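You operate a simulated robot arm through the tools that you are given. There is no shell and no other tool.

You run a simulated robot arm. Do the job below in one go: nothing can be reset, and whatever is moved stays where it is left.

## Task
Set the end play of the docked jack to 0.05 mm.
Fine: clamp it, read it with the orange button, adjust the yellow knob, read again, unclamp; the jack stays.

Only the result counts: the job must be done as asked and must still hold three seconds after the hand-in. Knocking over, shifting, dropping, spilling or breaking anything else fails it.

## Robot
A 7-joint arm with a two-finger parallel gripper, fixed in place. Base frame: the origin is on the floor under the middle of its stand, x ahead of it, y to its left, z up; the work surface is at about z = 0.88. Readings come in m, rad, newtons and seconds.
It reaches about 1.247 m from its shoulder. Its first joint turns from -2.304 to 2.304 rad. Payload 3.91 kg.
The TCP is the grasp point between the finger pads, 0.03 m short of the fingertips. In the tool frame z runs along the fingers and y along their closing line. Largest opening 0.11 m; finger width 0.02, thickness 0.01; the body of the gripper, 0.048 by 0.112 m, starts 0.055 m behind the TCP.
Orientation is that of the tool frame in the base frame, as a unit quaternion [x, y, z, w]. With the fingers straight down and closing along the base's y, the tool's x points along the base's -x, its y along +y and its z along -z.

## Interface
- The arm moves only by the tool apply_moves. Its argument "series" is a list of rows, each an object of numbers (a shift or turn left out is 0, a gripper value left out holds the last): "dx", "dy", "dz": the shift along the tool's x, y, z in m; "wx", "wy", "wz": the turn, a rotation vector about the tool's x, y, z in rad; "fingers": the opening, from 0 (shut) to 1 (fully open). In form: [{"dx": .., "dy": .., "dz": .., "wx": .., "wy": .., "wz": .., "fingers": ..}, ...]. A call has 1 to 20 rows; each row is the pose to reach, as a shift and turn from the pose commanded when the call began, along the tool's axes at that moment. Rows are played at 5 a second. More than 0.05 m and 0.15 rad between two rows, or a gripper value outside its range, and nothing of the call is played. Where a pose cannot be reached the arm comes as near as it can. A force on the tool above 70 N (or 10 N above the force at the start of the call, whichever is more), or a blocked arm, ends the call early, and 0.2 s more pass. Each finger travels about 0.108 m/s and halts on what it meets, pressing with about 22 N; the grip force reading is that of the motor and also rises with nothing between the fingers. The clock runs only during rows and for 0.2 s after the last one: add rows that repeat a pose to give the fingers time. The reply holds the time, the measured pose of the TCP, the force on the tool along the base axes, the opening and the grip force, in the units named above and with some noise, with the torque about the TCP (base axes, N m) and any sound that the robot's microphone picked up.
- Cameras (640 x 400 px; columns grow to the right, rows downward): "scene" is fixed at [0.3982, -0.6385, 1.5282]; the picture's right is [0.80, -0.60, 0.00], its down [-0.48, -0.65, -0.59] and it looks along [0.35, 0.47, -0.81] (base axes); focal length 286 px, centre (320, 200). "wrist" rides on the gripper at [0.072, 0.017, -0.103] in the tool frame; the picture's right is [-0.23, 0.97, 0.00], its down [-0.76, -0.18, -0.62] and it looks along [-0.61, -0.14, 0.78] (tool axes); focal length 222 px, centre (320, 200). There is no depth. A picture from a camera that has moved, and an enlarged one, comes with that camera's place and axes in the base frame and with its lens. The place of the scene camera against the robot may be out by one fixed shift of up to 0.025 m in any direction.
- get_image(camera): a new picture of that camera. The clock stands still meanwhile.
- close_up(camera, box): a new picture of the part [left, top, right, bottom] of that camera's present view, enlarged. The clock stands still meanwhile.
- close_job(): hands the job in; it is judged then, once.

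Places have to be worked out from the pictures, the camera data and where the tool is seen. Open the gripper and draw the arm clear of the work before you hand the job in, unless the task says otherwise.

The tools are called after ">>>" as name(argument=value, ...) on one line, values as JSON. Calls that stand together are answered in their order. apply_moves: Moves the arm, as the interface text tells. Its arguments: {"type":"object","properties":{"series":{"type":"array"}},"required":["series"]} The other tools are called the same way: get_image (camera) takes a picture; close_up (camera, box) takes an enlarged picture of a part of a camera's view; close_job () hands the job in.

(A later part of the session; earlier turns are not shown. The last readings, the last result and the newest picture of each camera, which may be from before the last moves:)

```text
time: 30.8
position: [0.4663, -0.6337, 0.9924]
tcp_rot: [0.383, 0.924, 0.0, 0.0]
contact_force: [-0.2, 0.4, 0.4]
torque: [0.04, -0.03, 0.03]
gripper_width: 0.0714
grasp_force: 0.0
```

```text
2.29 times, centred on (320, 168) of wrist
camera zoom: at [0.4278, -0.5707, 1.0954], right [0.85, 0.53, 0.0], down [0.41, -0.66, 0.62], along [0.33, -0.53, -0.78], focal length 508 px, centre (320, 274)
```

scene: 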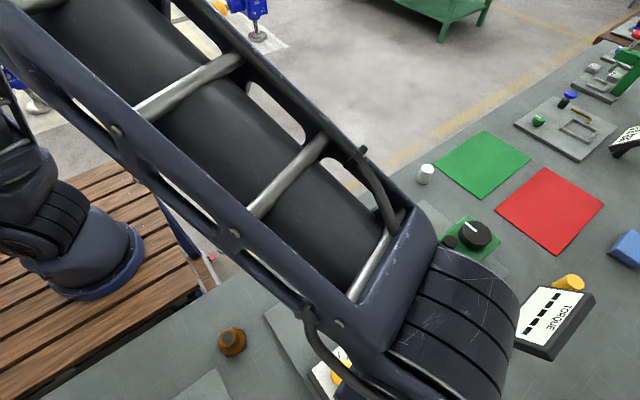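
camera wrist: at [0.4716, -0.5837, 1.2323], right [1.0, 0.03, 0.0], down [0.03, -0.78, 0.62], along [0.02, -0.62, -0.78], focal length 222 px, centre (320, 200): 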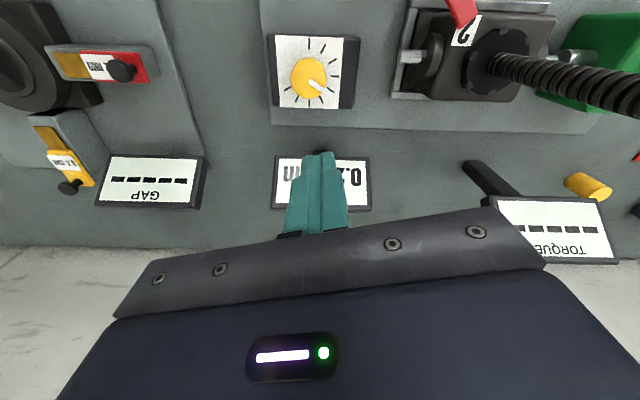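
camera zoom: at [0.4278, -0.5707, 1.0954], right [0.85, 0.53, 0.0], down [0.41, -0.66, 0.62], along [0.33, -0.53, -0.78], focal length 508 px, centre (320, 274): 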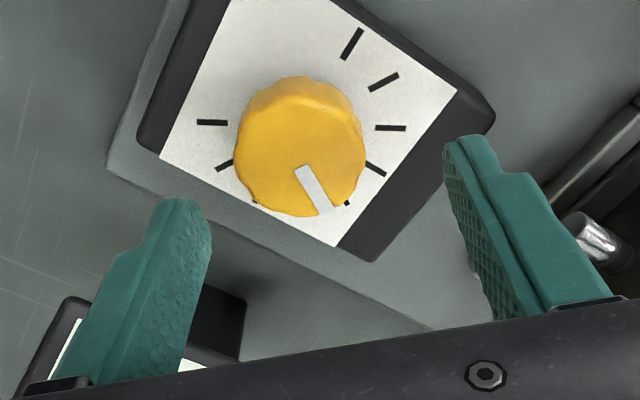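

TCP is at (0.466, −0.634); the knob axis from this view is ≈(0.4605, −0.636). I'll correct by (−6, −2.5) mm, descend until tips are ~5 mm above the dial face, then close on the knob.

>>> apply_moves(series=[{"dx": 0.0025, "dy": -0.006, "dz": 0.008, "fingers": 0.65}, {"dx": 0.0025, "dy": -0.006, "dz": 0.02, "fingers": 0.65}, {"dx": 0.0025, "dy": -0.006, "dz": 0.03, "fingers": 0.65}, {"dx": 0.0025, "dy": -0.006, "dz": 0.036, "fingers": 0.65}, {"dx": 0.0025, "dy": -0.006, "dz": 0.036, "fingers": 0.65}])

>>> close_up(camera="wrist", box=[180, 80, 460, 255])

```text
time: 32.0
position: [0.4571, -0.6369, 0.9584]
tcp_rot: [0.383, 0.924, 0.0, 0.0]
contact_force: [-0.6, -0.9, -0.3]
torque: [-0.02, -0.02, 0.0]
gripper_width: 0.0715
grasp_force: 0.0
```

```text
2.29 times, centred on (320, 168) of wrist
camera zoom: at [0.4173, -0.5736, 1.0604], right [0.85, 0.53, 0.0], down [0.41, -0.66, 0.62], along [0.33, -0.53, -0.78], focal length 508 px, centre (320, 274)
```

zoom: 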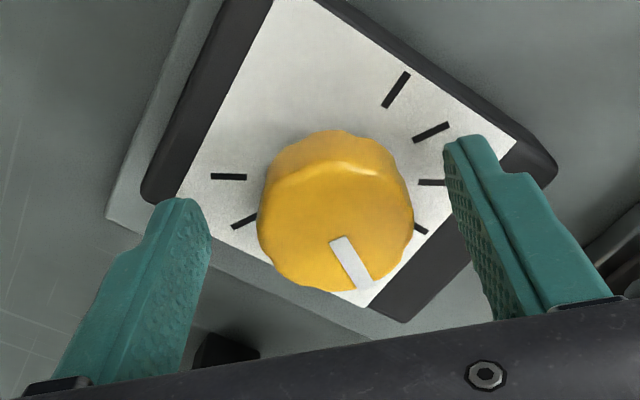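

TCP is at (0.457, −0.637) versus the knob axis at ≈(0.461, −0.6365), so I'll shift +4 mm in x and close on the knob gently, checking forces.

>>> apply_moves(series=[{"dx": -0.0028, "dy": 0.0028, "fingers": 0.65}, {"dx": -0.0028, "dy": 0.0028, "fingers": 0.5}, {"dx": -0.0028, "dy": 0.0028, "fingers": 0.42}, {"dx": -0.0028, "dy": 0.0028, "fingers": 0.34}, {"dx": -0.0028, "dy": 0.0028, "fingers": 0.34}])

>>> close_up(camera="wrist", box=[180, 80, 460, 255])

```text
time: 33.2
position: [0.4605, -0.6359, 0.9574]
tcp_rot: [0.383, 0.924, 0.0, 0.0]
contact_force: [6.5, 6.0, 0.5]
torque: [0.16, -0.13, 0.02]
gripper_width: 0.041
grasp_force: 45.1
```

```text
2.29 times, centred on (320, 168) of wrist
camera zoom: at [0.4218, -0.5729, 1.0605], right [0.85, 0.53, 0.0], down [0.41, -0.66, 0.62], along [0.33, -0.53, -0.78], focal length 508 px, centre (320, 274)
```

zoom: 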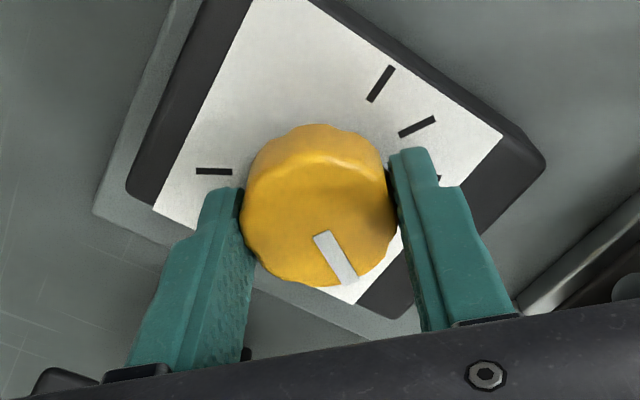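

The knob is held (width 0.041, small lateral force). I'll turn it one tick (30°) clockwise as seen from above (+wz).

>>> apply_moves(series=[{"wz": 0.0873, "fingers": 0.34}, {"wz": 0.1745, "fingers": 0.34}, {"wz": 0.2618, "fingers": 0.34}, {"wz": 0.349, "fingers": 0.34}, {"wz": 0.4363, "fingers": 0.34}, {"wz": 0.5236, "fingers": 0.34}, {"wz": 0.5236, "fingers": 0.34}])

>>> close_up(camera="wrist", box=[180, 80, 460, 255])

>>> get_image(camera="wrist")

```text
time: 34.8
position: [0.4607, -0.6356, 0.9586]
tcp_rot: [0.61, 0.793, -0.001, 0.001]
contact_force: [24.5, -19.5, 17.1]
torque: [-0.58, -0.7, 0.0]
gripper_width: 0.041
grasp_force: 45.0
```

```text
2.29 times, centred on (320, 168) of wrist
camera zoom: at [0.458, -0.5618, 1.0603], right [1.0, 0.03, 0.0], down [0.02, -0.78, 0.62], along [0.02, -0.62, -0.78], focal length 508 px, centre (320, 274)
```

zoom: 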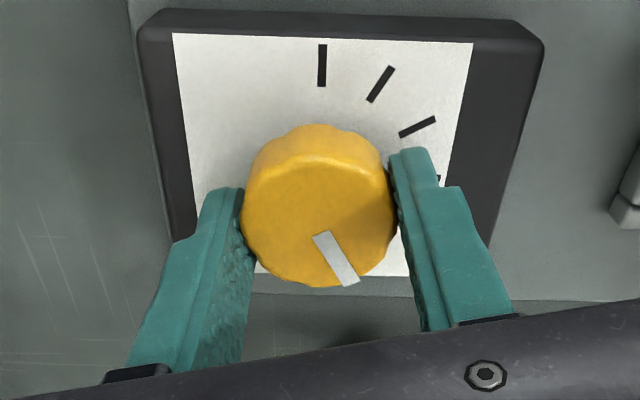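

```text
taken
camera wrist: at [0.458, -0.5618, 1.0603], right [1.0, 0.03, 0.0], down [0.02, -0.78, 0.62], along [0.02, -0.62, -0.78], focal length 222 px, centre (320, 200)
```

wrist: 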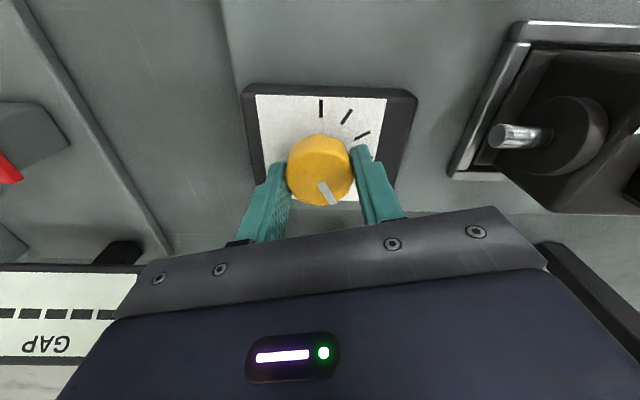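

The knob followed: pointer now at the next tick (index 5). I'll release it, lift clear and look at the dial and display before re-reading.

>>> apply_moves(series=[{"fingers": 0.5}, {"fingers": 0.7}, {"fingers": 0.7}, {"dz": -0.01, "fingers": 0.7}, {"dz": -0.05, "fingers": 1.0}, {"dz": -0.095, "fingers": 1.0}, {"dz": -0.14, "fingers": 1.0}, {"dz": -0.175, "fingers": 1.0}, {"dz": -0.175, "dx": -0.02, "fingers": 1.0}, {"dz": -0.175, "dx": -0.02, "fingers": 1.0}])

>>> get_image(camera="wrist")

>>> close_up(camera="wrist", box=[240, 20, 400, 120])

>>> close_up(camera="wrist", box=[250, 140, 390, 225])

```text
time: 37.0
position: [0.4653, -0.6566, 1.1283]
tcp_rot: [0.609, 0.793, 0.0, 0.0]
contact_force: [-0.5, 0.1, 0.7]
torque: [-0.01, -0.02, 0.01]
gripper_width: 0.11
grasp_force: 0.0
```

```text
taken
camera wrist: at [0.4626, -0.5815, 1.2318], right [1.0, 0.03, 0.0], down [0.03, -0.78, 0.62], along [0.02, -0.62, -0.78], focal length 222 px, centre (320, 200)
```

wrist: 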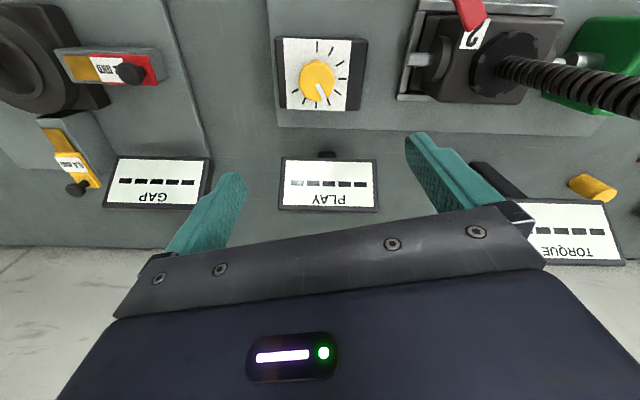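

```text
4.00 times, centred on (320, 70) of wrist
camera zoom: at [0.4626, -0.5815, 1.2318], right [1.0, 0.03, 0.0], down [0.03, -0.78, 0.62], along [0.02, -0.62, -0.78], focal length 888 px, centre (320, 720)
```

zoom: 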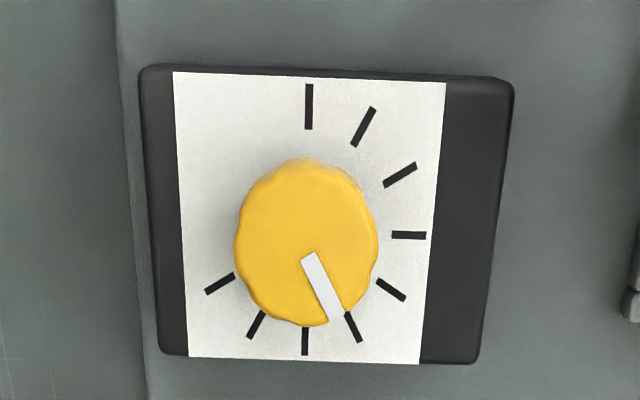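

```text
4.57 times, centred on (320, 182) of wrist
camera zoom: at [0.4626, -0.5815, 1.2318], right [1.0, 0.03, 0.0], down [0.03, -0.78, 0.62], along [0.02, -0.62, -0.78], focal length 1015 px, centre (320, 280)
```

zoom: 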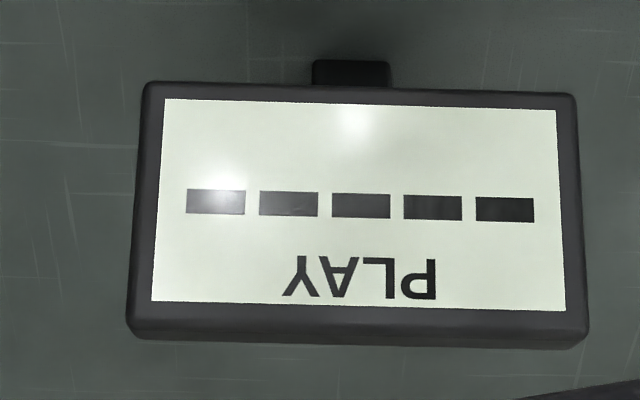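

The display reset to dashes after the adjustment; the dial pointer is at tick 5. I'll go back to the orange button along the clear path (+y, then +x), with fingers closed, and hover just above it.

>>> apply_moves(series=[{"dx": 0.0407, "dy": 0.0109, "fingers": 0.5}, {"dx": 0.0815, "dy": 0.0218, "fingers": 0.0}, {"dx": 0.1222, "dy": 0.0327, "fingers": 0.0}, {"dx": 0.1629, "dy": 0.0436, "fingers": 0.0}, {"dx": 0.1524, "dy": 0.0829, "fingers": 0.0}, {"dx": 0.1418, "dy": 0.1222, "fingers": 0.0}, {"dx": 0.1313, "dy": 0.1615, "fingers": 0.0}, {"dx": 0.1208, "dy": 0.2008, "fingers": 0.0}, {"dx": 0.1102, "dy": 0.2402, "fingers": 0.0}, {"dx": 0.0997, "dy": 0.2795, "fingers": 0.0}, {"dx": 0.0997, "dy": 0.2795, "dz": 0.045, "fingers": 0.0}, {"dx": 0.0997, "dy": 0.2795, "dz": 0.09, "fingers": 0.0}, {"dx": 0.0997, "dy": 0.2795, "dz": 0.13, "fingers": 0.0}, {"dx": 0.0997, "dy": 0.2795, "dz": 0.155, "fingers": 0.0}, {"dx": 0.0997, "dy": 0.2795, "dz": 0.155, "fingers": 0.0}])

>>> close_up(camera="wrist", box=[220, 100, 420, 225])

```text
time: 40.2
position: [0.7094, -0.4864, 0.9786]
tcp_rot: [0.608, 0.794, 0.0, 0.0]
contact_force: [-0.1, -0.3, 1.0]
torque: [-0.03, 0.02, -0.03]
gripper_width: 0.0001
grasp_force: 21.7
```

```text
3.20 times, centred on (320, 162) of wrist
camera zoom: at [0.7064, -0.4121, 1.0817], right [1.0, 0.03, 0.0], down [0.03, -0.78, 0.62], along [0.02, -0.62, -0.78], focal length 711 px, centre (320, 320)
```

zoom: 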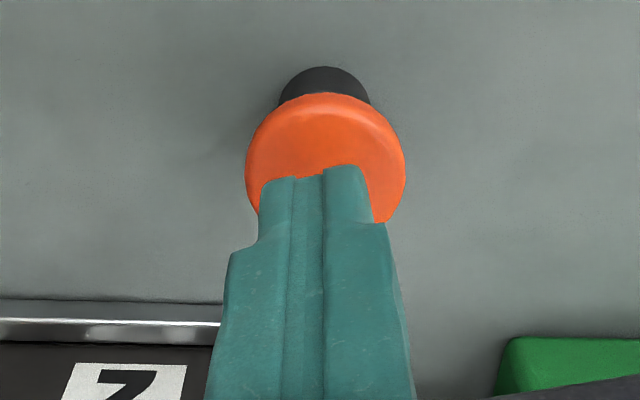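

The tips are centred over the button. I'll press it to the same depth as before (TCP z≈0.9495).

>>> apply_moves(series=[{"dz": 0.012}, {"dz": 0.019}, {"dz": 0.022}, {"dz": 0.025}, {"dz": 0.0275}, {"dz": 0.0295}, {"dz": 0.0295}])

```text
time: 41.8
position: [0.7114, -0.4877, 0.9501]
tcp_rot: [0.608, 0.794, 0.0, 0.002]
contact_force: [-6.5, 1.1, 41.4]
torque: [0.1, 0.24, -0.1]
gripper_width: 0.0
grasp_force: 22.2
```

The button bottomed (41 N). I'll lift and return to the reading position over the dial with the fingers opening on the way.

>>> apply_moves(series=[{"dz": -0.01}, {"dz": -0.05}, {"dz": -0.095}, {"dz": -0.14}, {"dz": -0.178}, {"dx": 0.0106, "dy": -0.0394, "dz": -0.178}, {"dx": 0.0211, "dy": -0.0789, "dz": -0.178}, {"dx": 0.0317, "dy": -0.1183, "dz": -0.178}, {"dx": 0.0423, "dy": -0.1577, "dz": -0.178}, {"dx": 0.0528, "dy": -0.1972, "dz": -0.178}, {"dx": 0.0634, "dy": -0.2366, "dz": -0.178}, {"dx": 0.0224, "dy": -0.2476, "dz": -0.178, "fingers": 0.5}, {"dx": -0.0187, "dy": -0.2586, "dz": -0.178, "fingers": 1.0}, {"dx": -0.0597, "dy": -0.2696, "dz": -0.178, "fingers": 1.0}, {"dx": -0.1008, "dy": -0.2806, "dz": -0.178, "fingers": 1.0}, {"dx": -0.1008, "dy": -0.2806, "dz": -0.178, "fingers": 1.0}])

>>> close_up(camera="wrist", box=[240, 20, 400, 120])

>>> close_up(camera="wrist", box=[250, 140, 390, 225])

```text
time: 45.2
position: [0.4677, -0.6604, 1.1261]
tcp_rot: [0.609, 0.793, 0.0, -0.001]
contact_force: [0.3, 0.0, -0.4]
torque: [0.02, 0.01, -0.01]
gripper_width: 0.1098
grasp_force: 0.0
```

```text
4.00 times, centred on (320, 70) of wrist
camera zoom: at [0.4652, -0.5857, 1.2279], right [1.0, 0.03, 0.0], down [0.03, -0.78, 0.62], along [0.02, -0.62, -0.78], focal length 888 px, centre (320, 720)
```

zoom: 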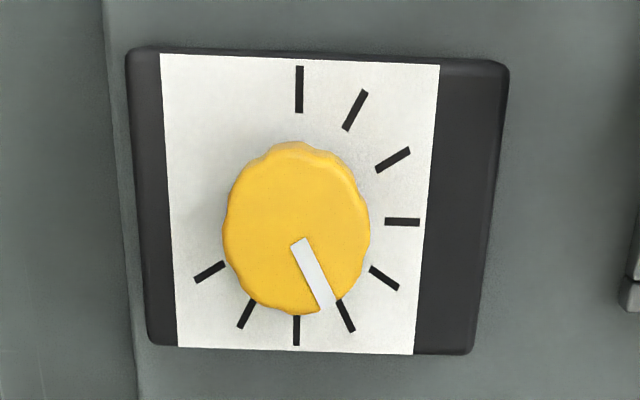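

```text
4.57 times, centred on (320, 182) of wrist
camera zoom: at [0.4652, -0.5857, 1.2279], right [1.0, 0.03, 0.0], down [0.03, -0.78, 0.62], along [0.02, -0.62, -0.78], focal length 1015 px, centre (320, 280)
```

zoom: 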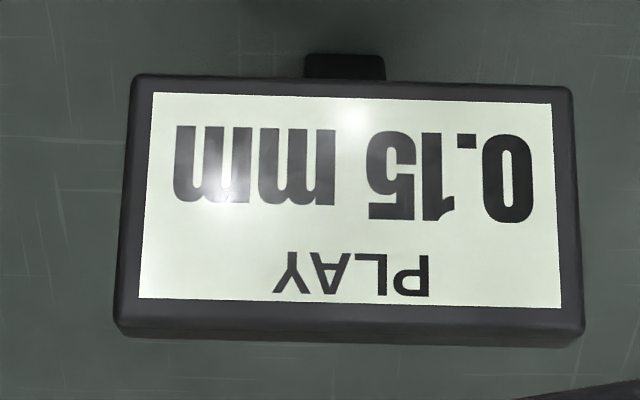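

The display now reads **0.15 mm**: one tick clockwise = −0.05 mm, so two more ticks clockwise (pointer to tick 7) should give 0.05 mm. I'll pre-rotate the gripper −60° and hover above the knob again (axis ≈ (0.460, −0.636)).

>>> apply_moves(series=[{"dx": 0.0063, "dy": 0.0, "wz": -0.131, "fingers": 0.65}, {"dx": 0.0125, "dy": 0.0, "wz": -0.262, "fingers": 0.65}, {"dx": 0.0188, "dy": -0.0005, "wz": -0.393, "fingers": 0.65}, {"dx": 0.0251, "dy": -0.001, "wz": -0.5236, "fingers": 0.65}, {"dx": 0.0251, "dy": -0.001, "wz": -0.6545, "fingers": 0.65}, {"dx": 0.0251, "dy": -0.001, "wz": -0.7854, "dz": 0.02, "fingers": 0.65}, {"dx": 0.0251, "dy": -0.001, "wz": -0.9163, "dz": 0.06, "fingers": 0.65}, {"dx": 0.0251, "dy": -0.001, "wz": -1.0472, "dz": 0.1, "fingers": 0.65}, {"dx": 0.0251, "dy": -0.001, "wz": -1.0472, "dz": 0.134, "fingers": 0.65}, {"dx": 0.0251, "dy": -0.001, "wz": -1.0472, "dz": 0.134, "fingers": 0.65}, {"dx": 0.0251, "dy": -0.001, "wz": -1.0472, "dz": 0.134, "fingers": 0.65}])

>>> close_up(camera="wrist", box=[180, 80, 460, 255])

>>> get_image(camera="wrist")

```text
time: 47.6
position: [0.4586, -0.631, 0.9901]
tcp_rot: [0.131, 0.991, 0.001, 0.001]
contact_force: [1.1, -0.6, -0.7]
torque: [0.01, -0.01, -0.02]
gripper_width: 0.0715
grasp_force: 0.1
```

```text
2.29 times, centred on (320, 168) of wrist
camera zoom: at [0.3923, -0.5973, 1.0931], right [0.47, 0.88, 0.0], down [0.69, -0.37, 0.62], along [0.55, -0.29, -0.78], focal length 508 px, centre (320, 274)
```

zoom: 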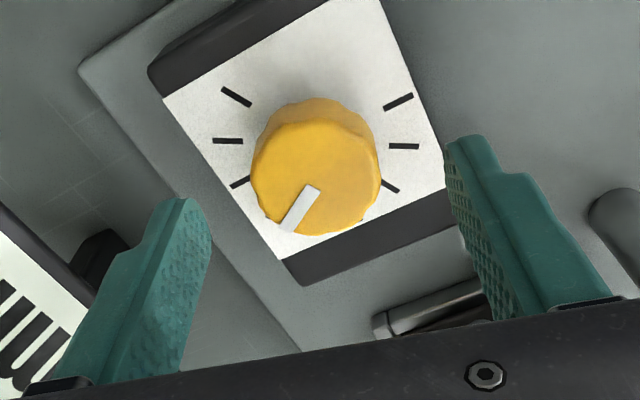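

```text
taken
camera wrist: at [0.3923, -0.5973, 1.0931], right [0.47, 0.88, 0.0], down [0.69, -0.37, 0.62], along [0.55, -0.29, -0.78], focal length 222 px, centre (320, 200)
```

wrist: 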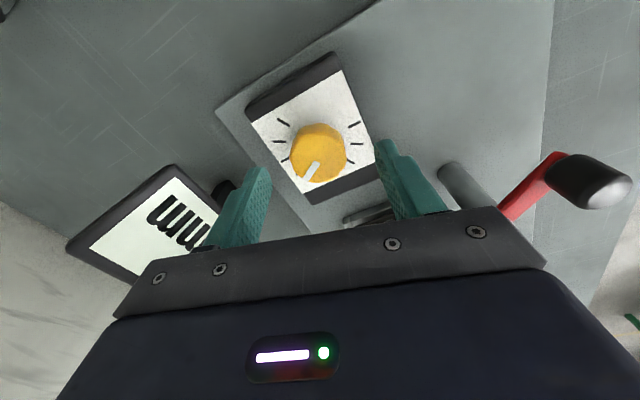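

The gripper is at orientation 165° over the knob, offset by about (3.5, −4.5) mm from the knob axis. I'll correct, descend to the same grip height and close.

>>> apply_moves(series=[{"dx": -0.0045, "dy": -0.003, "dz": 0.008, "fingers": 0.65}, {"dx": -0.0045, "dy": -0.003, "dz": 0.02, "fingers": 0.65}, {"dx": -0.0045, "dy": -0.003, "dz": 0.03, "fingers": 0.65}, {"dx": -0.0045, "dy": -0.003, "dz": 0.0345, "fingers": 0.65}, {"dx": -0.0045, "dy": -0.003, "dz": 0.0345, "fingers": 0.65}])

>>> close_up(camera="wrist", box=[180, 80, 460, 255])

```text
time: 48.8
position: [0.4605, -0.6363, 0.9567]
tcp_rot: [0.13, 0.991, 0.0, 0.0]
contact_force: [-0.9, -0.3, 0.7]
torque: [0.0, 0.0, -0.01]
gripper_width: 0.0715
grasp_force: 0.1
```

```text
2.29 times, centred on (320, 168) of wrist
camera zoom: at [0.3951, -0.6009, 1.0596], right [0.47, 0.88, 0.0], down [0.69, -0.37, 0.62], along [0.55, -0.29, -0.78], focal length 508 px, centre (320, 274)
```

zoom: 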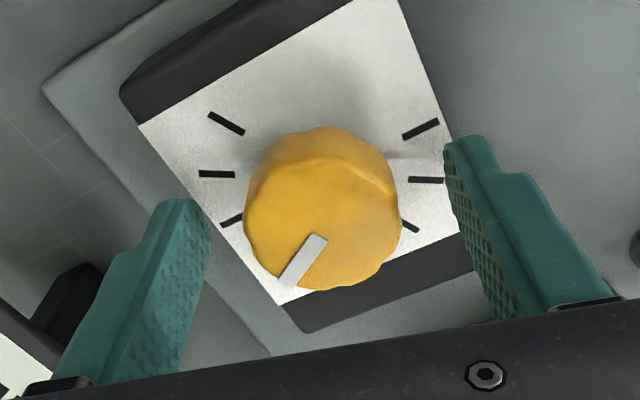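

Alignment is within ~2 mm. I'll close on the knob and turn 30° clockwise first.

>>> apply_moves(series=[{"dx": -0.0012, "fingers": 0.5}, {"dx": -0.0012, "fingers": 0.42}, {"dx": -0.0012, "fingers": 0.34}, {"dx": -0.0012, "fingers": 0.34}, {"dx": -0.0012, "fingers": 0.34}, {"dx": -0.0012, "wz": 0.0873, "fingers": 0.34}, {"dx": -0.0012, "wz": 0.1745, "fingers": 0.34}, {"dx": -0.0012, "wz": 0.2618, "fingers": 0.34}, {"dx": -0.0012, "wz": 0.349, "fingers": 0.34}, {"dx": -0.0012, "wz": 0.4363, "fingers": 0.34}, {"dx": -0.0012, "wz": 0.5236, "fingers": 0.34}, {"dx": -0.0012, "wz": 0.5236, "fingers": 0.34}])

>>> close_up(camera="wrist", box=[180, 80, 460, 255])

```text
time: 51.4
position: [0.4624, -0.6362, 0.9569]
tcp_rot: [0.384, 0.924, 0.0, -0.001]
contact_force: [0.1, 13.0, -1.3]
torque: [0.06, 0.0, -0.02]
gripper_width: 0.0413
grasp_force: 44.9
```

```text
2.29 times, centred on (320, 168) of wrist
camera zoom: at [0.4225, -0.5733, 1.0599], right [0.85, 0.53, 0.0], down [0.41, -0.66, 0.62], along [0.33, -0.53, -0.78], focal length 508 px, centre (320, 274)
```

zoom: 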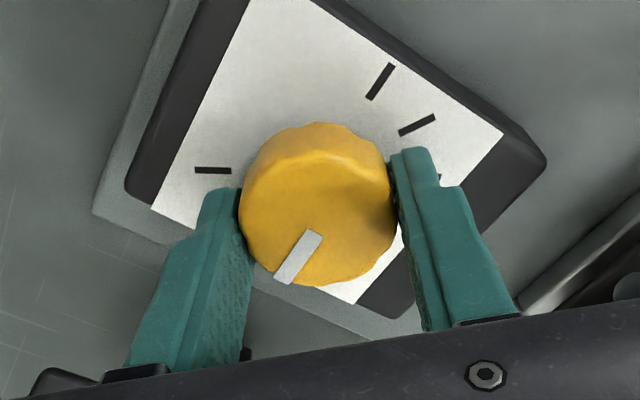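

The turn went smoothly (only 13 N lateral). I'll turn the second 30°.

>>> apply_moves(series=[{"wz": 0.0873, "fingers": 0.34}, {"wz": 0.1745, "fingers": 0.34}, {"wz": 0.2618, "fingers": 0.34}, {"wz": 0.349, "fingers": 0.34}, {"wz": 0.4363, "fingers": 0.34}, {"wz": 0.5236, "fingers": 0.34}, {"wz": 0.5236, "fingers": 0.34}])

>>> close_up(camera="wrist", box=[180, 80, 460, 255])

```text
time: 53.0
position: [0.4609, -0.6367, 0.9568]
tcp_rot: [0.61, 0.793, -0.001, 0.0]
contact_force: [-4.2, 2.4, -9.5]
torque: [-0.75, -0.08, -0.02]
gripper_width: 0.0412
grasp_force: 45.1
```

```text
2.29 times, centred on (320, 168) of wrist
camera zoom: at [0.4584, -0.5628, 1.0599], right [1.0, 0.03, 0.0], down [0.03, -0.78, 0.62], along [0.02, -0.62, -0.78], focal length 508 px, centre (320, 274)
```

zoom: 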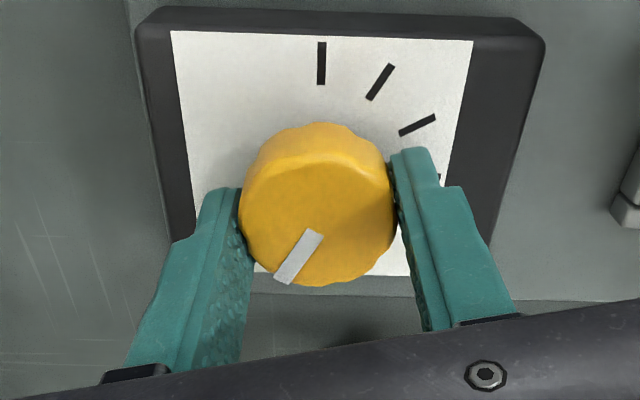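

The pointer is now near the 7th tick. I'll release, lift and inspect the dial.

>>> apply_moves(series=[{"fingers": 0.5}, {"fingers": 0.7}, {"fingers": 0.7}, {"dz": -0.01, "fingers": 0.7}, {"dz": -0.05, "fingers": 1.0}, {"dz": -0.095, "fingers": 1.0}, {"dz": -0.14, "fingers": 1.0}, {"dz": -0.172, "fingers": 1.0}, {"dz": -0.172, "dx": -0.02, "fingers": 1.0}, {"dz": -0.172, "dx": -0.02, "fingers": 1.0}])

>>> close_up(camera="wrist", box=[240, 20, 400, 120])

>>> get_image(camera="wrist")

```text
time: 55.2
position: [0.4675, -0.6549, 1.1316]
tcp_rot: [0.609, 0.793, -0.001, 0.0]
contact_force: [0.3, 0.2, 0.4]
torque: [0.01, 0.01, 0.0]
gripper_width: 0.1098
grasp_force: 0.1
```

```text
4.00 times, centred on (320, 70) of wrist
camera zoom: at [0.4646, -0.5806, 1.2339], right [1.0, 0.03, 0.0], down [0.03, -0.78, 0.62], along [0.02, -0.62, -0.78], focal length 888 px, centre (320, 720)
```

zoom: 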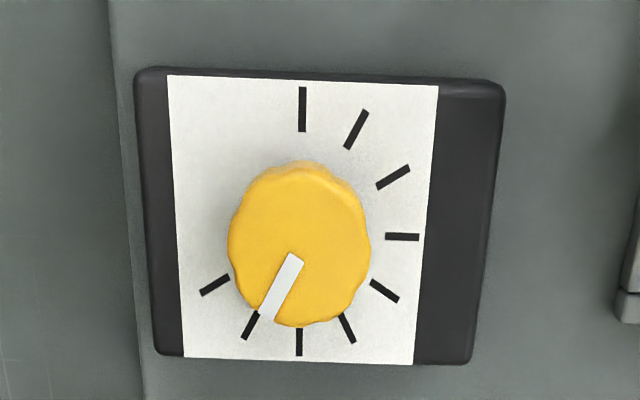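

```text
taken
camera wrist: at [0.4646, -0.5806, 1.2339], right [1.0, 0.03, 0.0], down [0.03, -0.78, 0.62], along [0.02, -0.62, -0.78], focal length 222 px, centre (320, 200)
```

wrist: 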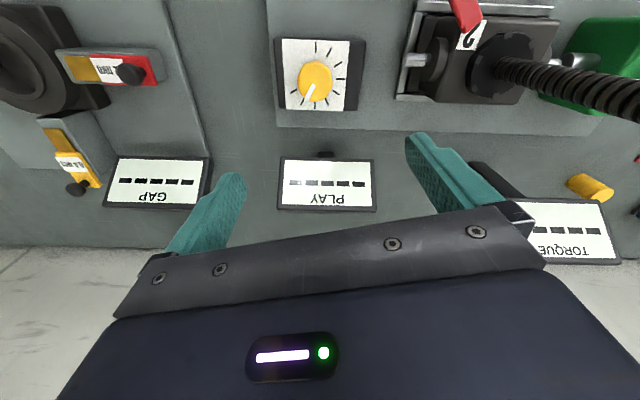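

The pointer is aligned with tick 7. Now I'll go press the orange button again to re-read, using the same clear path.

>>> apply_moves(series=[{"dx": 0.0404, "dy": 0.0108, "fingers": 0.5}, {"dx": 0.0809, "dy": 0.0217, "fingers": 0.0}, {"dx": 0.1213, "dy": 0.0325, "fingers": 0.0}, {"dx": 0.1617, "dy": 0.0433, "fingers": 0.0}, {"dx": 0.1513, "dy": 0.0823, "fingers": 0.0}, {"dx": 0.1408, "dy": 0.1212, "fingers": 0.0}, {"dx": 0.1304, "dy": 0.1602, "fingers": 0.0}, {"dx": 0.12, "dy": 0.1991, "fingers": 0.0}, {"dx": 0.1095, "dy": 0.2381, "fingers": 0.0}, {"dx": 0.0991, "dy": 0.277, "fingers": 0.0}, {"dx": 0.0991, "dy": 0.277, "dz": 0.045, "fingers": 0.0}, {"dx": 0.0991, "dy": 0.277, "dz": 0.09, "fingers": 0.0}, {"dx": 0.0991, "dy": 0.277, "dz": 0.13, "fingers": 0.0}, {"dx": 0.0991, "dy": 0.277, "dz": 0.153, "fingers": 0.0}, {"dx": 0.0991, "dy": 0.277, "dz": 0.153, "fingers": 0.0}])

>>> close_up(camera="wrist", box=[220, 100, 420, 225])

```text
time: 58.4
position: [0.709, -0.4903, 0.9731]
tcp_rot: [0.609, 0.793, 0.0, 0.0]
contact_force: [0.1, -0.6, -0.5]
torque: [0.04, -0.01, 0.0]
gripper_width: 0.0001
grasp_force: 22.4
```

```text
3.20 times, centred on (320, 162) of wrist
camera zoom: at [0.7072, -0.4165, 1.0763], right [1.0, 0.03, 0.0], down [0.03, -0.78, 0.62], along [0.02, -0.62, -0.78], focal length 711 px, centre (320, 320)
```

zoom: 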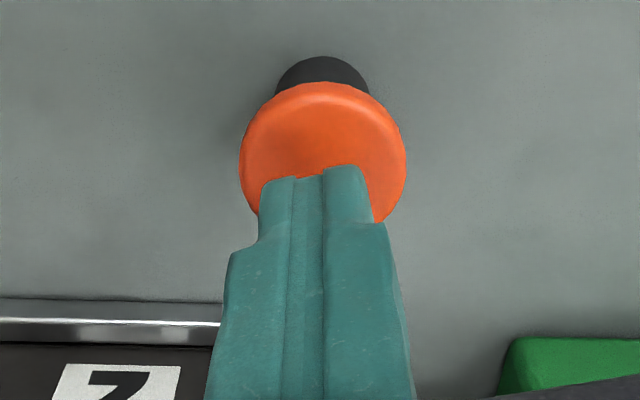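

The TCP is at z=0.973 over the button; I'll press 23.5 mm down to the same depth as before.

>>> apply_moves(series=[{"dz": 0.008}, {"dz": 0.014}, {"dz": 0.017}, {"dz": 0.02}, {"dz": 0.022}, {"dz": 0.0235}, {"dz": 0.0235}])

```text
time: 60.0
position: [0.7091, -0.4889, 0.952]
tcp_rot: [0.608, 0.794, 0.0, 0.0]
contact_force: [2.7, 0.0, 4.7]
torque: [0.03, -0.02, 0.04]
gripper_width: 0.0
grasp_force: 21.8
```

Only 4.7 N this time, so not yet bottomed. I'll press 3 mm further.

>>> apply_moves(series=[{"dz": 0.0015}, {"dz": 0.003}, {"dz": 0.004}, {"dz": 0.004}])

```text
time: 61.0
position: [0.7094, -0.4887, 0.9494]
tcp_rot: [0.609, 0.793, 0.001, 0.001]
contact_force: [-3.8, 5.2, 40.0]
torque: [0.14, 0.14, 0.02]
gripper_width: 0.0
grasp_force: 21.7
```

The button bottomed (40 N). I'll lift and return to the reading position over the dial, opening the fingers on the way.

>>> apply_moves(series=[{"dz": -0.01}, {"dz": -0.05}, {"dz": -0.095}, {"dz": -0.14}, {"dz": -0.18}, {"dx": 0.0106, "dy": -0.0394, "dz": -0.18}, {"dx": 0.0211, "dy": -0.0789, "dz": -0.18}, {"dx": 0.0317, "dy": -0.1183, "dz": -0.18}, {"dx": 0.0423, "dy": -0.1577, "dz": -0.18}, {"dx": 0.0528, "dy": -0.1972, "dz": -0.18}, {"dx": 0.0634, "dy": -0.2366, "dz": -0.18}, {"dx": 0.0224, "dy": -0.2476, "dz": -0.18, "fingers": 0.5}, {"dx": -0.0187, "dy": -0.2586, "dz": -0.18, "fingers": 1.0}, {"dx": -0.0597, "dy": -0.2696, "dz": -0.18, "fingers": 1.0}, {"dx": -0.1008, "dy": -0.2806, "dz": -0.18, "fingers": 1.0}, {"dx": -0.1008, "dy": -0.2806, "dz": -0.18, "fingers": 1.0}])

>>> close_up(camera="wrist", box=[250, 140, 390, 225])

>>> get_image(camera="wrist")

```text
time: 64.4
position: [0.4643, -0.6612, 1.1276]
tcp_rot: [0.609, 0.793, 0.0, 0.0]
contact_force: [-0.7, -0.2, -0.2]
torque: [-0.01, -0.02, 0.0]
gripper_width: 0.1101
grasp_force: 0.0
```

```text
4.57 times, centred on (320, 182) of wrist
camera zoom: at [0.4623, -0.5873, 1.2307], right [1.0, 0.03, 0.0], down [0.03, -0.78, 0.62], along [0.02, -0.62, -0.78], focal length 1015 px, centre (320, 280)
```

zoom: 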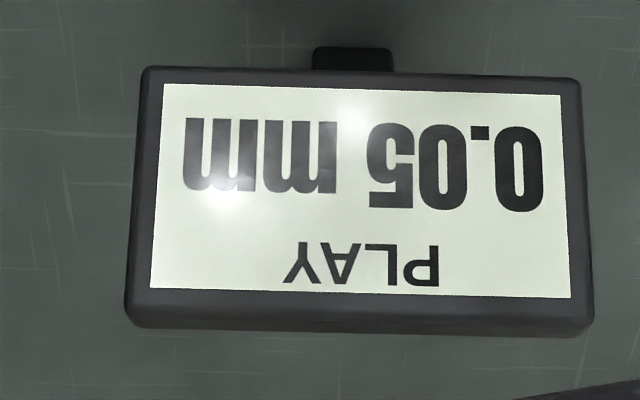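

```text
taken
camera wrist: at [0.4623, -0.5873, 1.2307], right [1.0, 0.03, 0.0], down [0.03, -0.78, 0.62], along [0.02, -0.62, -0.78], focal length 222 px, centre (320, 200)
```

wrist: 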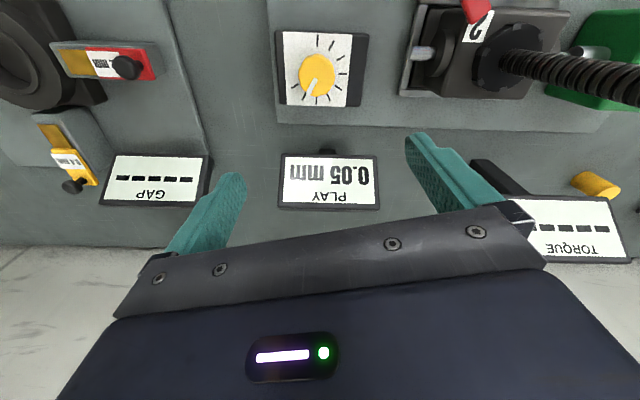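

The display reads **0.05 mm** — target reached. Now I'll unclamp: move above the lever handle (≈(0.529, −0.496)) with the fingers partly open and check the alignment.

>>> apply_moves(series=[{"dx": 0.0356, "dy": 0.0262, "fingers": 0.6}, {"dx": 0.0713, "dy": 0.0524, "fingers": 0.6}, {"dx": 0.107, "dy": 0.0786, "fingers": 0.6}, {"dx": 0.1426, "dy": 0.1048, "fingers": 0.6}, {"dx": 0.1426, "dy": 0.1048, "dz": 0.03, "wz": 0.13, "fingers": 0.6}, {"dx": 0.1426, "dy": 0.1048, "dz": 0.06, "wz": 0.2618, "fingers": 0.6}, {"dx": 0.1426, "dy": 0.1048, "dz": 0.083, "wz": 0.2618, "fingers": 0.6}, {"dx": 0.1426, "dy": 0.1048, "dz": 0.083, "wz": 0.2618, "fingers": 0.6}])

>>> close_up(camera="wrist", box=[180, 60, 460, 235])

>>> close_up(camera="scene", box=[280, 190, 480, 330])

```text
time: 66.2
position: [0.5312, -0.4931, 1.0447]
tcp_rot: [0.707, 0.708, 0.0, 0.0]
contact_force: [0.5, 0.1, 0.7]
torque: [0.0, 0.01, 0.01]
gripper_width: 0.0659
grasp_force: 0.1
```

```text
2.29 times, centred on (320, 148) of wrist
camera zoom: at [0.5479, -0.4211, 1.1474], right [0.97, -0.23, 0.0], down [-0.18, -0.76, 0.62], along [-0.14, -0.61, -0.78], focal length 508 px, centre (320, 320)
```

zoom: 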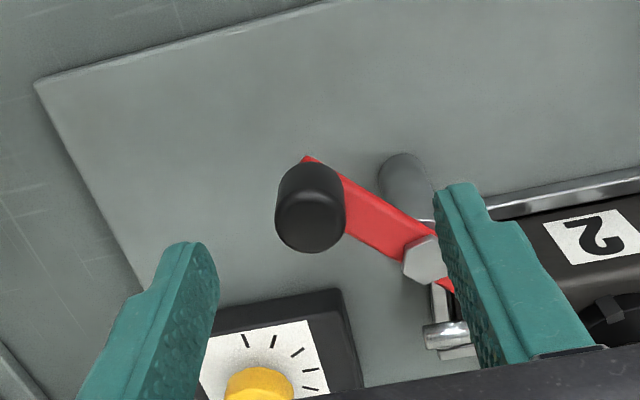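

```text
2.86 times, centred on (380, 260) of scene
camera zoom: at [0.3982, -0.6385, 1.5282], right [0.8, -0.6, 0.0], down [-0.48, -0.65, -0.59], along [0.35, 0.47, -0.81], focal length 816 px, centre (149, 29)
```

zoom: 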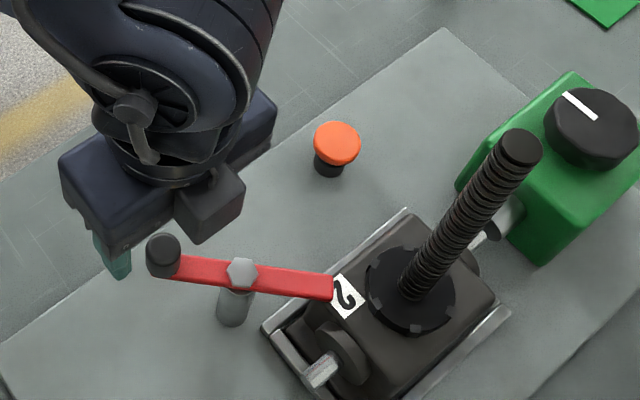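

The handle is at ≈(0.527, −0.498), lever at ≈135°. I'll correct by (−4, −5) mm, descend so the tips straddle the handle above the bar, and close to a loose cage.

>>> apply_moves(series=[{"dx": -0.005, "dy": -0.004, "dz": 0.01, "fingers": 0.6}, {"dx": -0.005, "dy": -0.004, "dz": 0.02, "fingers": 0.6}, {"dx": -0.005, "dy": -0.004, "dz": 0.03, "fingers": 0.6}, {"dx": -0.005, "dy": -0.004, "dz": 0.0385, "fingers": 0.6}, {"dx": -0.005, "dy": -0.004, "dz": 0.0385, "fingers": 0.4}, {"dx": -0.005, "dy": -0.004, "dz": 0.0385, "fingers": 0.27}, {"dx": -0.005, "dy": -0.004, "dz": 0.0385, "fingers": 0.27}])

>>> close_up(camera="wrist", box=[180, 60, 460, 235])

```text
time: 67.8
position: [0.5253, -0.4996, 1.0087]
tcp_rot: [0.707, 0.707, 0.0, 0.0]
contact_force: [-0.2, 0.5, 0.3]
torque: [0.0, 0.02, -0.03]
gripper_width: 0.03
grasp_force: 0.0
```

```text
2.29 times, centred on (320, 148) of wrist
camera zoom: at [0.5417, -0.4275, 1.1121], right [0.97, -0.23, 0.0], down [-0.18, -0.76, 0.62], along [-0.14, -0.61, -0.78], focal length 508 px, centre (320, 320)
```

zoom: 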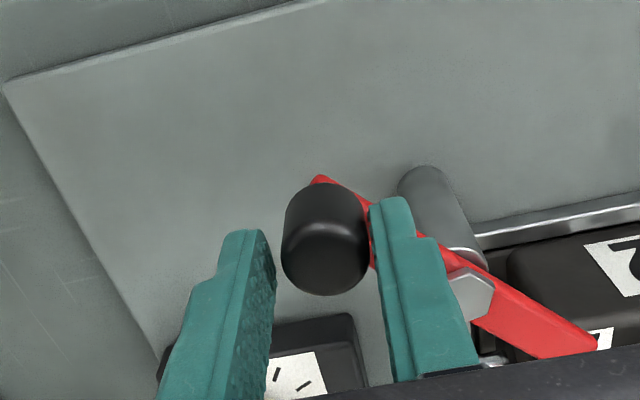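

The handle is caged with no contact force. I'll swing the lever back clockwise (handle toward +x) along the arc, first to about 70°.

>>> apply_moves(series=[{"dx": 0.005, "dy": 0.0054}, {"dx": 0.0078, "dy": 0.0091}, {"dx": 0.0103, "dy": 0.013}, {"dx": 0.0125, "dy": 0.0171}, {"dx": 0.0143, "dy": 0.0214}, {"dx": 0.0157, "dy": 0.0259}, {"dx": 0.0167, "dy": 0.0304}, {"dx": 0.0173, "dy": 0.035}, {"dx": 0.0175, "dy": 0.0397}, {"dx": 0.0173, "dy": 0.0444}, {"dx": 0.0167, "dy": 0.049}, {"dx": 0.0157, "dy": 0.0535}, {"dx": 0.0143, "dy": 0.058}, {"dx": 0.0143, "dy": 0.058}])

>>> close_up(camera="wrist", box=[180, 60, 460, 235])

>>> close_up(camera="scene", box=[280, 190, 480, 330])

```text
time: 70.8
position: [0.5803, -0.4842, 1.0064]
tcp_rot: [0.708, 0.707, 0.0, 0.0]
contact_force: [0.5, 0.0, 0.0]
torque: [0.01, -0.01, 0.02]
gripper_width: 0.0297
grasp_force: 0.0
```

```text
2.29 times, centred on (320, 148) of wrist
camera zoom: at [0.5981, -0.4113, 1.1097], right [0.97, -0.23, 0.0], down [-0.18, -0.76, 0.62], along [-0.14, -0.61, -0.78], focal length 508 px, centre (320, 320)
```

zoom: 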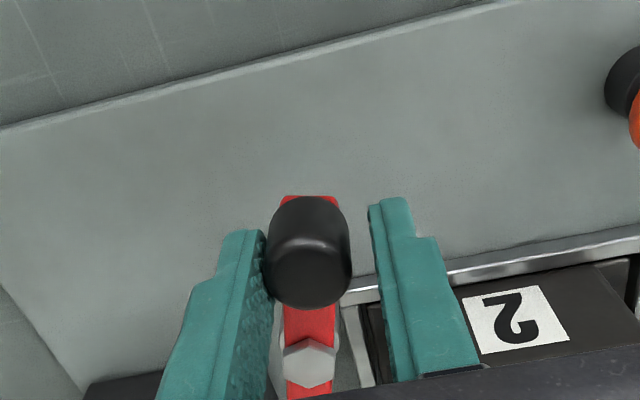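

```text
2.86 times, centred on (380, 260) of scene
camera zoom: at [0.3982, -0.6385, 1.5282], right [0.8, -0.6, 0.0], down [-0.48, -0.65, -0.59], along [0.35, 0.47, -0.81], focal length 816 px, centre (149, 29)
```

zoom: 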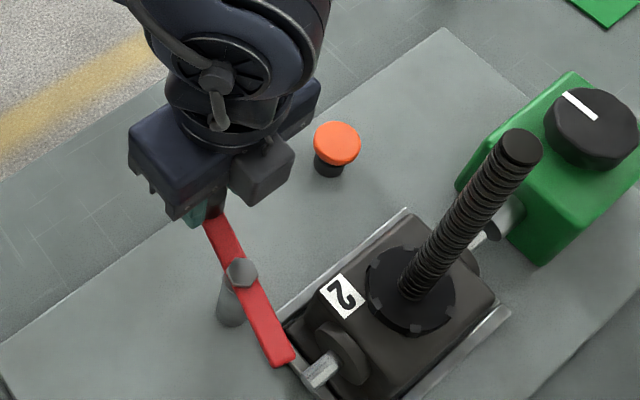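

The lever follows (≈77°). I'll continue toward its original position, to a commanded 44°, watching for the open stop.

>>> apply_moves(series=[{"dx": -0.0018, "dy": 0.0043}, {"dx": -0.004, "dy": 0.0084}, {"dx": -0.0065, "dy": 0.0123}, {"dx": -0.0093, "dy": 0.016}, {"dx": -0.0117, "dy": 0.0187}, {"dx": -0.013, "dy": 0.02}, {"dx": -0.013, "dy": 0.02}])

>>> close_up(camera="wrist", box=[180, 60, 460, 235])

>>> close_up(camera="scene", box=[280, 190, 480, 330])

```text
time: 72.4
position: [0.6011, -0.4977, 1.008]
tcp_rot: [0.707, 0.707, -0.001, 0.0]
contact_force: [-0.4, 0.1, -0.2]
torque: [0.02, -0.01, 0.0]
gripper_width: 0.0298
grasp_force: 0.1
```

```text
2.29 times, centred on (320, 148) of wrist
camera zoom: at [0.6186, -0.4249, 1.1101], right [0.97, -0.23, 0.0], down [-0.18, -0.76, 0.62], along [-0.14, -0.61, -0.78], focal length 508 px, centre (320, 320)
```

zoom: 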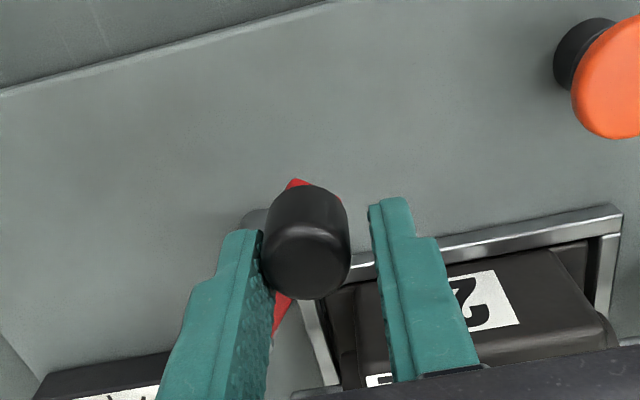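

```text
2.86 times, centred on (380, 260) of scene
camera zoom: at [0.3982, -0.6385, 1.5282], right [0.8, -0.6, 0.0], down [-0.48, -0.65, -0.59], along [0.35, 0.47, -0.81], focal length 816 px, centre (149, 29)
```

zoom: 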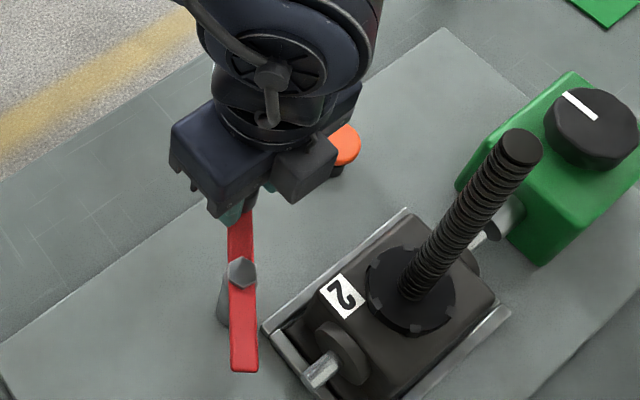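

The lever is at ≈50°, a few degrees short of its original rest. I'll continue slowly until the open stop is felt.

>>> apply_moves(series=[{"dx": -0.0014, "dy": 0.0013}, {"dx": -0.0028, "dy": 0.0025}, {"dx": -0.0043, "dy": 0.0037}, {"dx": -0.0057, "dy": 0.0048}, {"dx": -0.0057, "dy": 0.0048}])

>>> close_up(camera="wrist", box=[180, 60, 460, 235])

>>> close_up(camera="scene", box=[280, 190, 480, 330])

```text
time: 73.6
position: [0.6064, -0.5031, 1.0072]
tcp_rot: [0.707, 0.707, 0.0, 0.0]
contact_force: [-0.6, -0.2, 0.1]
torque: [0.02, -0.03, 0.01]
gripper_width: 0.0297
grasp_force: 0.2
```

```text
2.29 times, centred on (320, 148) of wrist
camera zoom: at [0.6235, -0.4303, 1.1109], right [0.97, -0.23, 0.0], down [-0.18, -0.76, 0.62], along [-0.14, -0.61, -0.78], focal length 508 px, centre (320, 320)
```

zoom: 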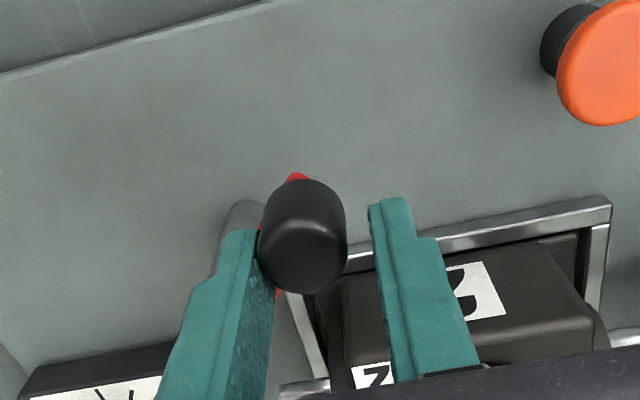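

```text
2.86 times, centred on (380, 260) of scene
camera zoom: at [0.3982, -0.6385, 1.5282], right [0.8, -0.6, 0.0], down [-0.48, -0.65, -0.59], along [0.35, 0.47, -0.81], focal length 816 px, centre (149, 29)
```

zoom: 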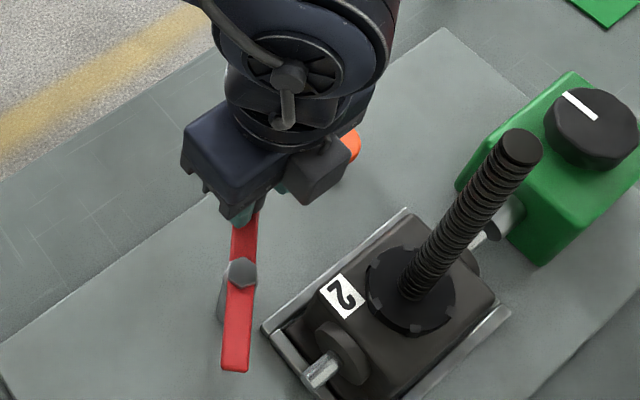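

The lever looks back at its original angle in the scene picture. I'll nudge ~1.5 mm more to make sure it's against its open stop.

>>> apply_moves(series=[{"dx": -0.0007, "dy": 0.0007}, {"dx": -0.0014, "dy": 0.0013}, {"dx": -0.0014, "dy": 0.0013}])

>>> close_up(camera="scene", box=[280, 190, 480, 330])

```text
time: 74.4
position: [0.6072, -0.5034, 1.008]
tcp_rot: [0.707, 0.707, 0.0, 0.001]
contact_force: [-3.8, -0.1, -2.2]
torque: [0.03, 0.01, 0.03]
gripper_width: 0.0316
grasp_force: 1.7
```

```text
2.86 times, centred on (380, 260) of scene
camera zoom: at [0.3982, -0.6385, 1.5282], right [0.8, -0.6, 0.0], down [-0.48, -0.65, -0.59], along [0.35, 0.47, -0.81], focal length 816 px, centre (149, 29)
```

zoom: 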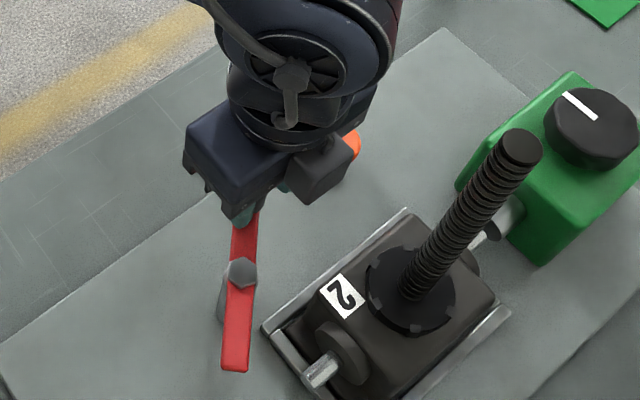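

The open stop is felt (fingers nudged apart, small force), so the lever is fully unclamped. I'll back off, open the fingers and lift straight up.

>>> apply_moves(series=[{"dx": 0.003, "dy": -0.002, "fingers": 0.4}, {"dx": 0.004, "dy": -0.003, "fingers": 0.6}, {"dx": 0.004, "dy": -0.003, "fingers": 0.6}, {"dx": 0.004, "dy": -0.003, "dz": -0.01, "fingers": 0.6}, {"dx": 0.004, "dy": -0.003, "dz": -0.04, "fingers": 0.6}, {"dx": 0.004, "dy": -0.003, "dz": -0.085, "fingers": 0.8}, {"dx": 0.004, "dy": -0.003, "dz": -0.13, "fingers": 1.0}, {"dx": 0.004, "dy": -0.003, "dz": -0.13, "fingers": 1.0}])

>>> get_image(camera="wrist")

>>> get_image(camera="scene")

```text
time: 76.2
position: [0.6072, -0.5001, 1.1374]
tcp_rot: [0.707, 0.708, 0.0, 0.0]
contact_force: [0.4, 0.4, -0.5]
torque: [-0.02, 0.0, 0.03]
gripper_width: 0.11
grasp_force: 0.0
```

```text
taken
camera wrist: at [0.6244, -0.4278, 1.2398], right [0.97, -0.23, 0.0], down [-0.18, -0.76, 0.62], along [-0.14, -0.61, -0.78], focal length 222 px, centre (320, 200)
```

wrist: 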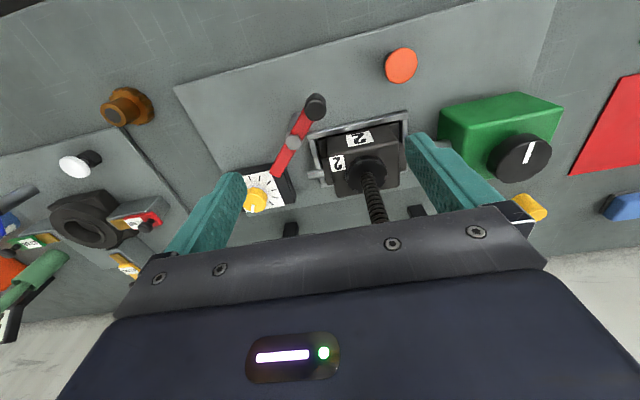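

```text
taken
```

scene: 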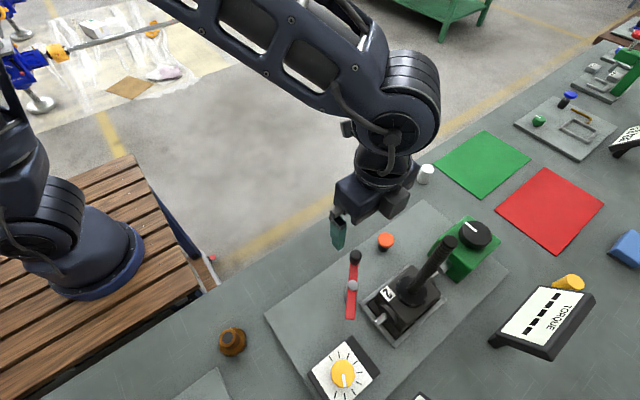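

The lever is back open, the jack is undisturbed, and the dial pointer is on tick 7. I'll withdraw the arm up and back to near its starting place.

>>> apply_moves(series=[{"dz": -0.04}, {"dx": 0.02, "dy": -0.015, "dz": -0.075}, {"dx": 0.045, "dy": -0.04, "dz": -0.095}, {"dx": 0.07, "dy": -0.065, "dz": -0.11}, {"dx": 0.1, "dy": -0.09, "dz": -0.11}, {"dx": 0.131, "dy": -0.114, "dz": -0.11}, {"dx": 0.131, "dy": -0.114, "dz": -0.11}])

>>> get_image(camera="scene")

>>> close_up(camera="scene", box=[260, 200, 520, 400])

>>> get_image(camera="wrist")

```text
time: 77.8
position: [0.4935, -0.3679, 1.2446]
tcp_rot: [0.707, 0.707, 0.0, 0.0]
contact_force: [0.5, -0.3, 0.4]
torque: [0.05, -0.01, 0.03]
gripper_width: 0.1101
grasp_force: 0.0
```

```text
taken
```

scene: 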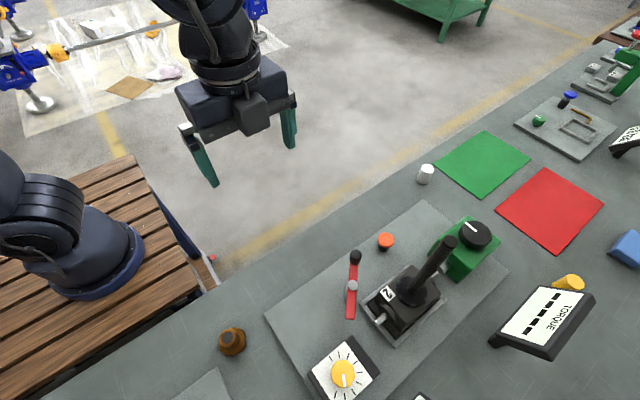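

```text
2.00 times, centred on (390, 300) of scene
camera zoom: at [0.3982, -0.6385, 1.5282], right [0.8, -0.6, 0.0], down [-0.48, -0.65, -0.59], along [0.35, 0.47, -0.81], focal length 571 px, centre (180, 0)
```

zoom: 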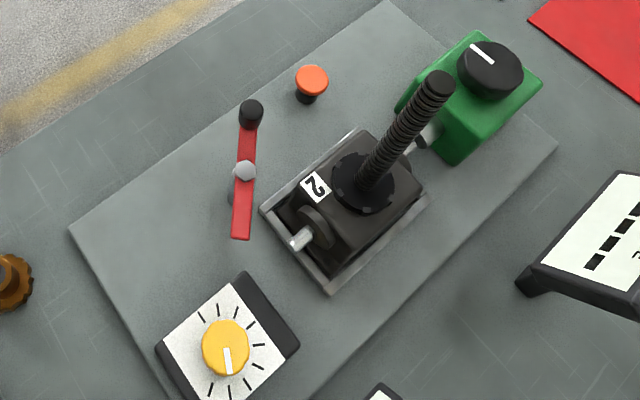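

```text
taken
camera wrist: at [0.5112, -0.295, 1.3484], right [0.97, -0.23, 0.0], down [-0.18, -0.76, 0.62], along [-0.14, -0.61, -0.78], focal length 222 px, centre (320, 200)
```

wrist: 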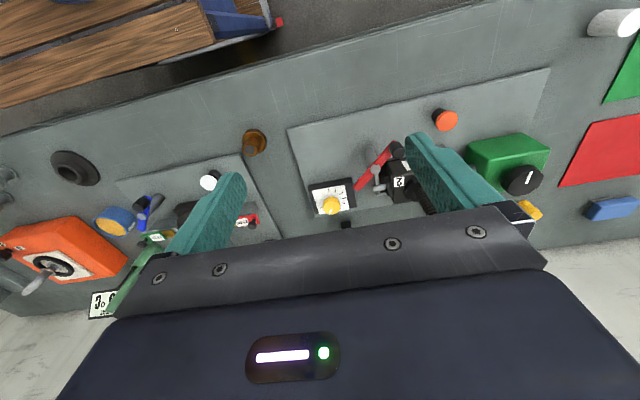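

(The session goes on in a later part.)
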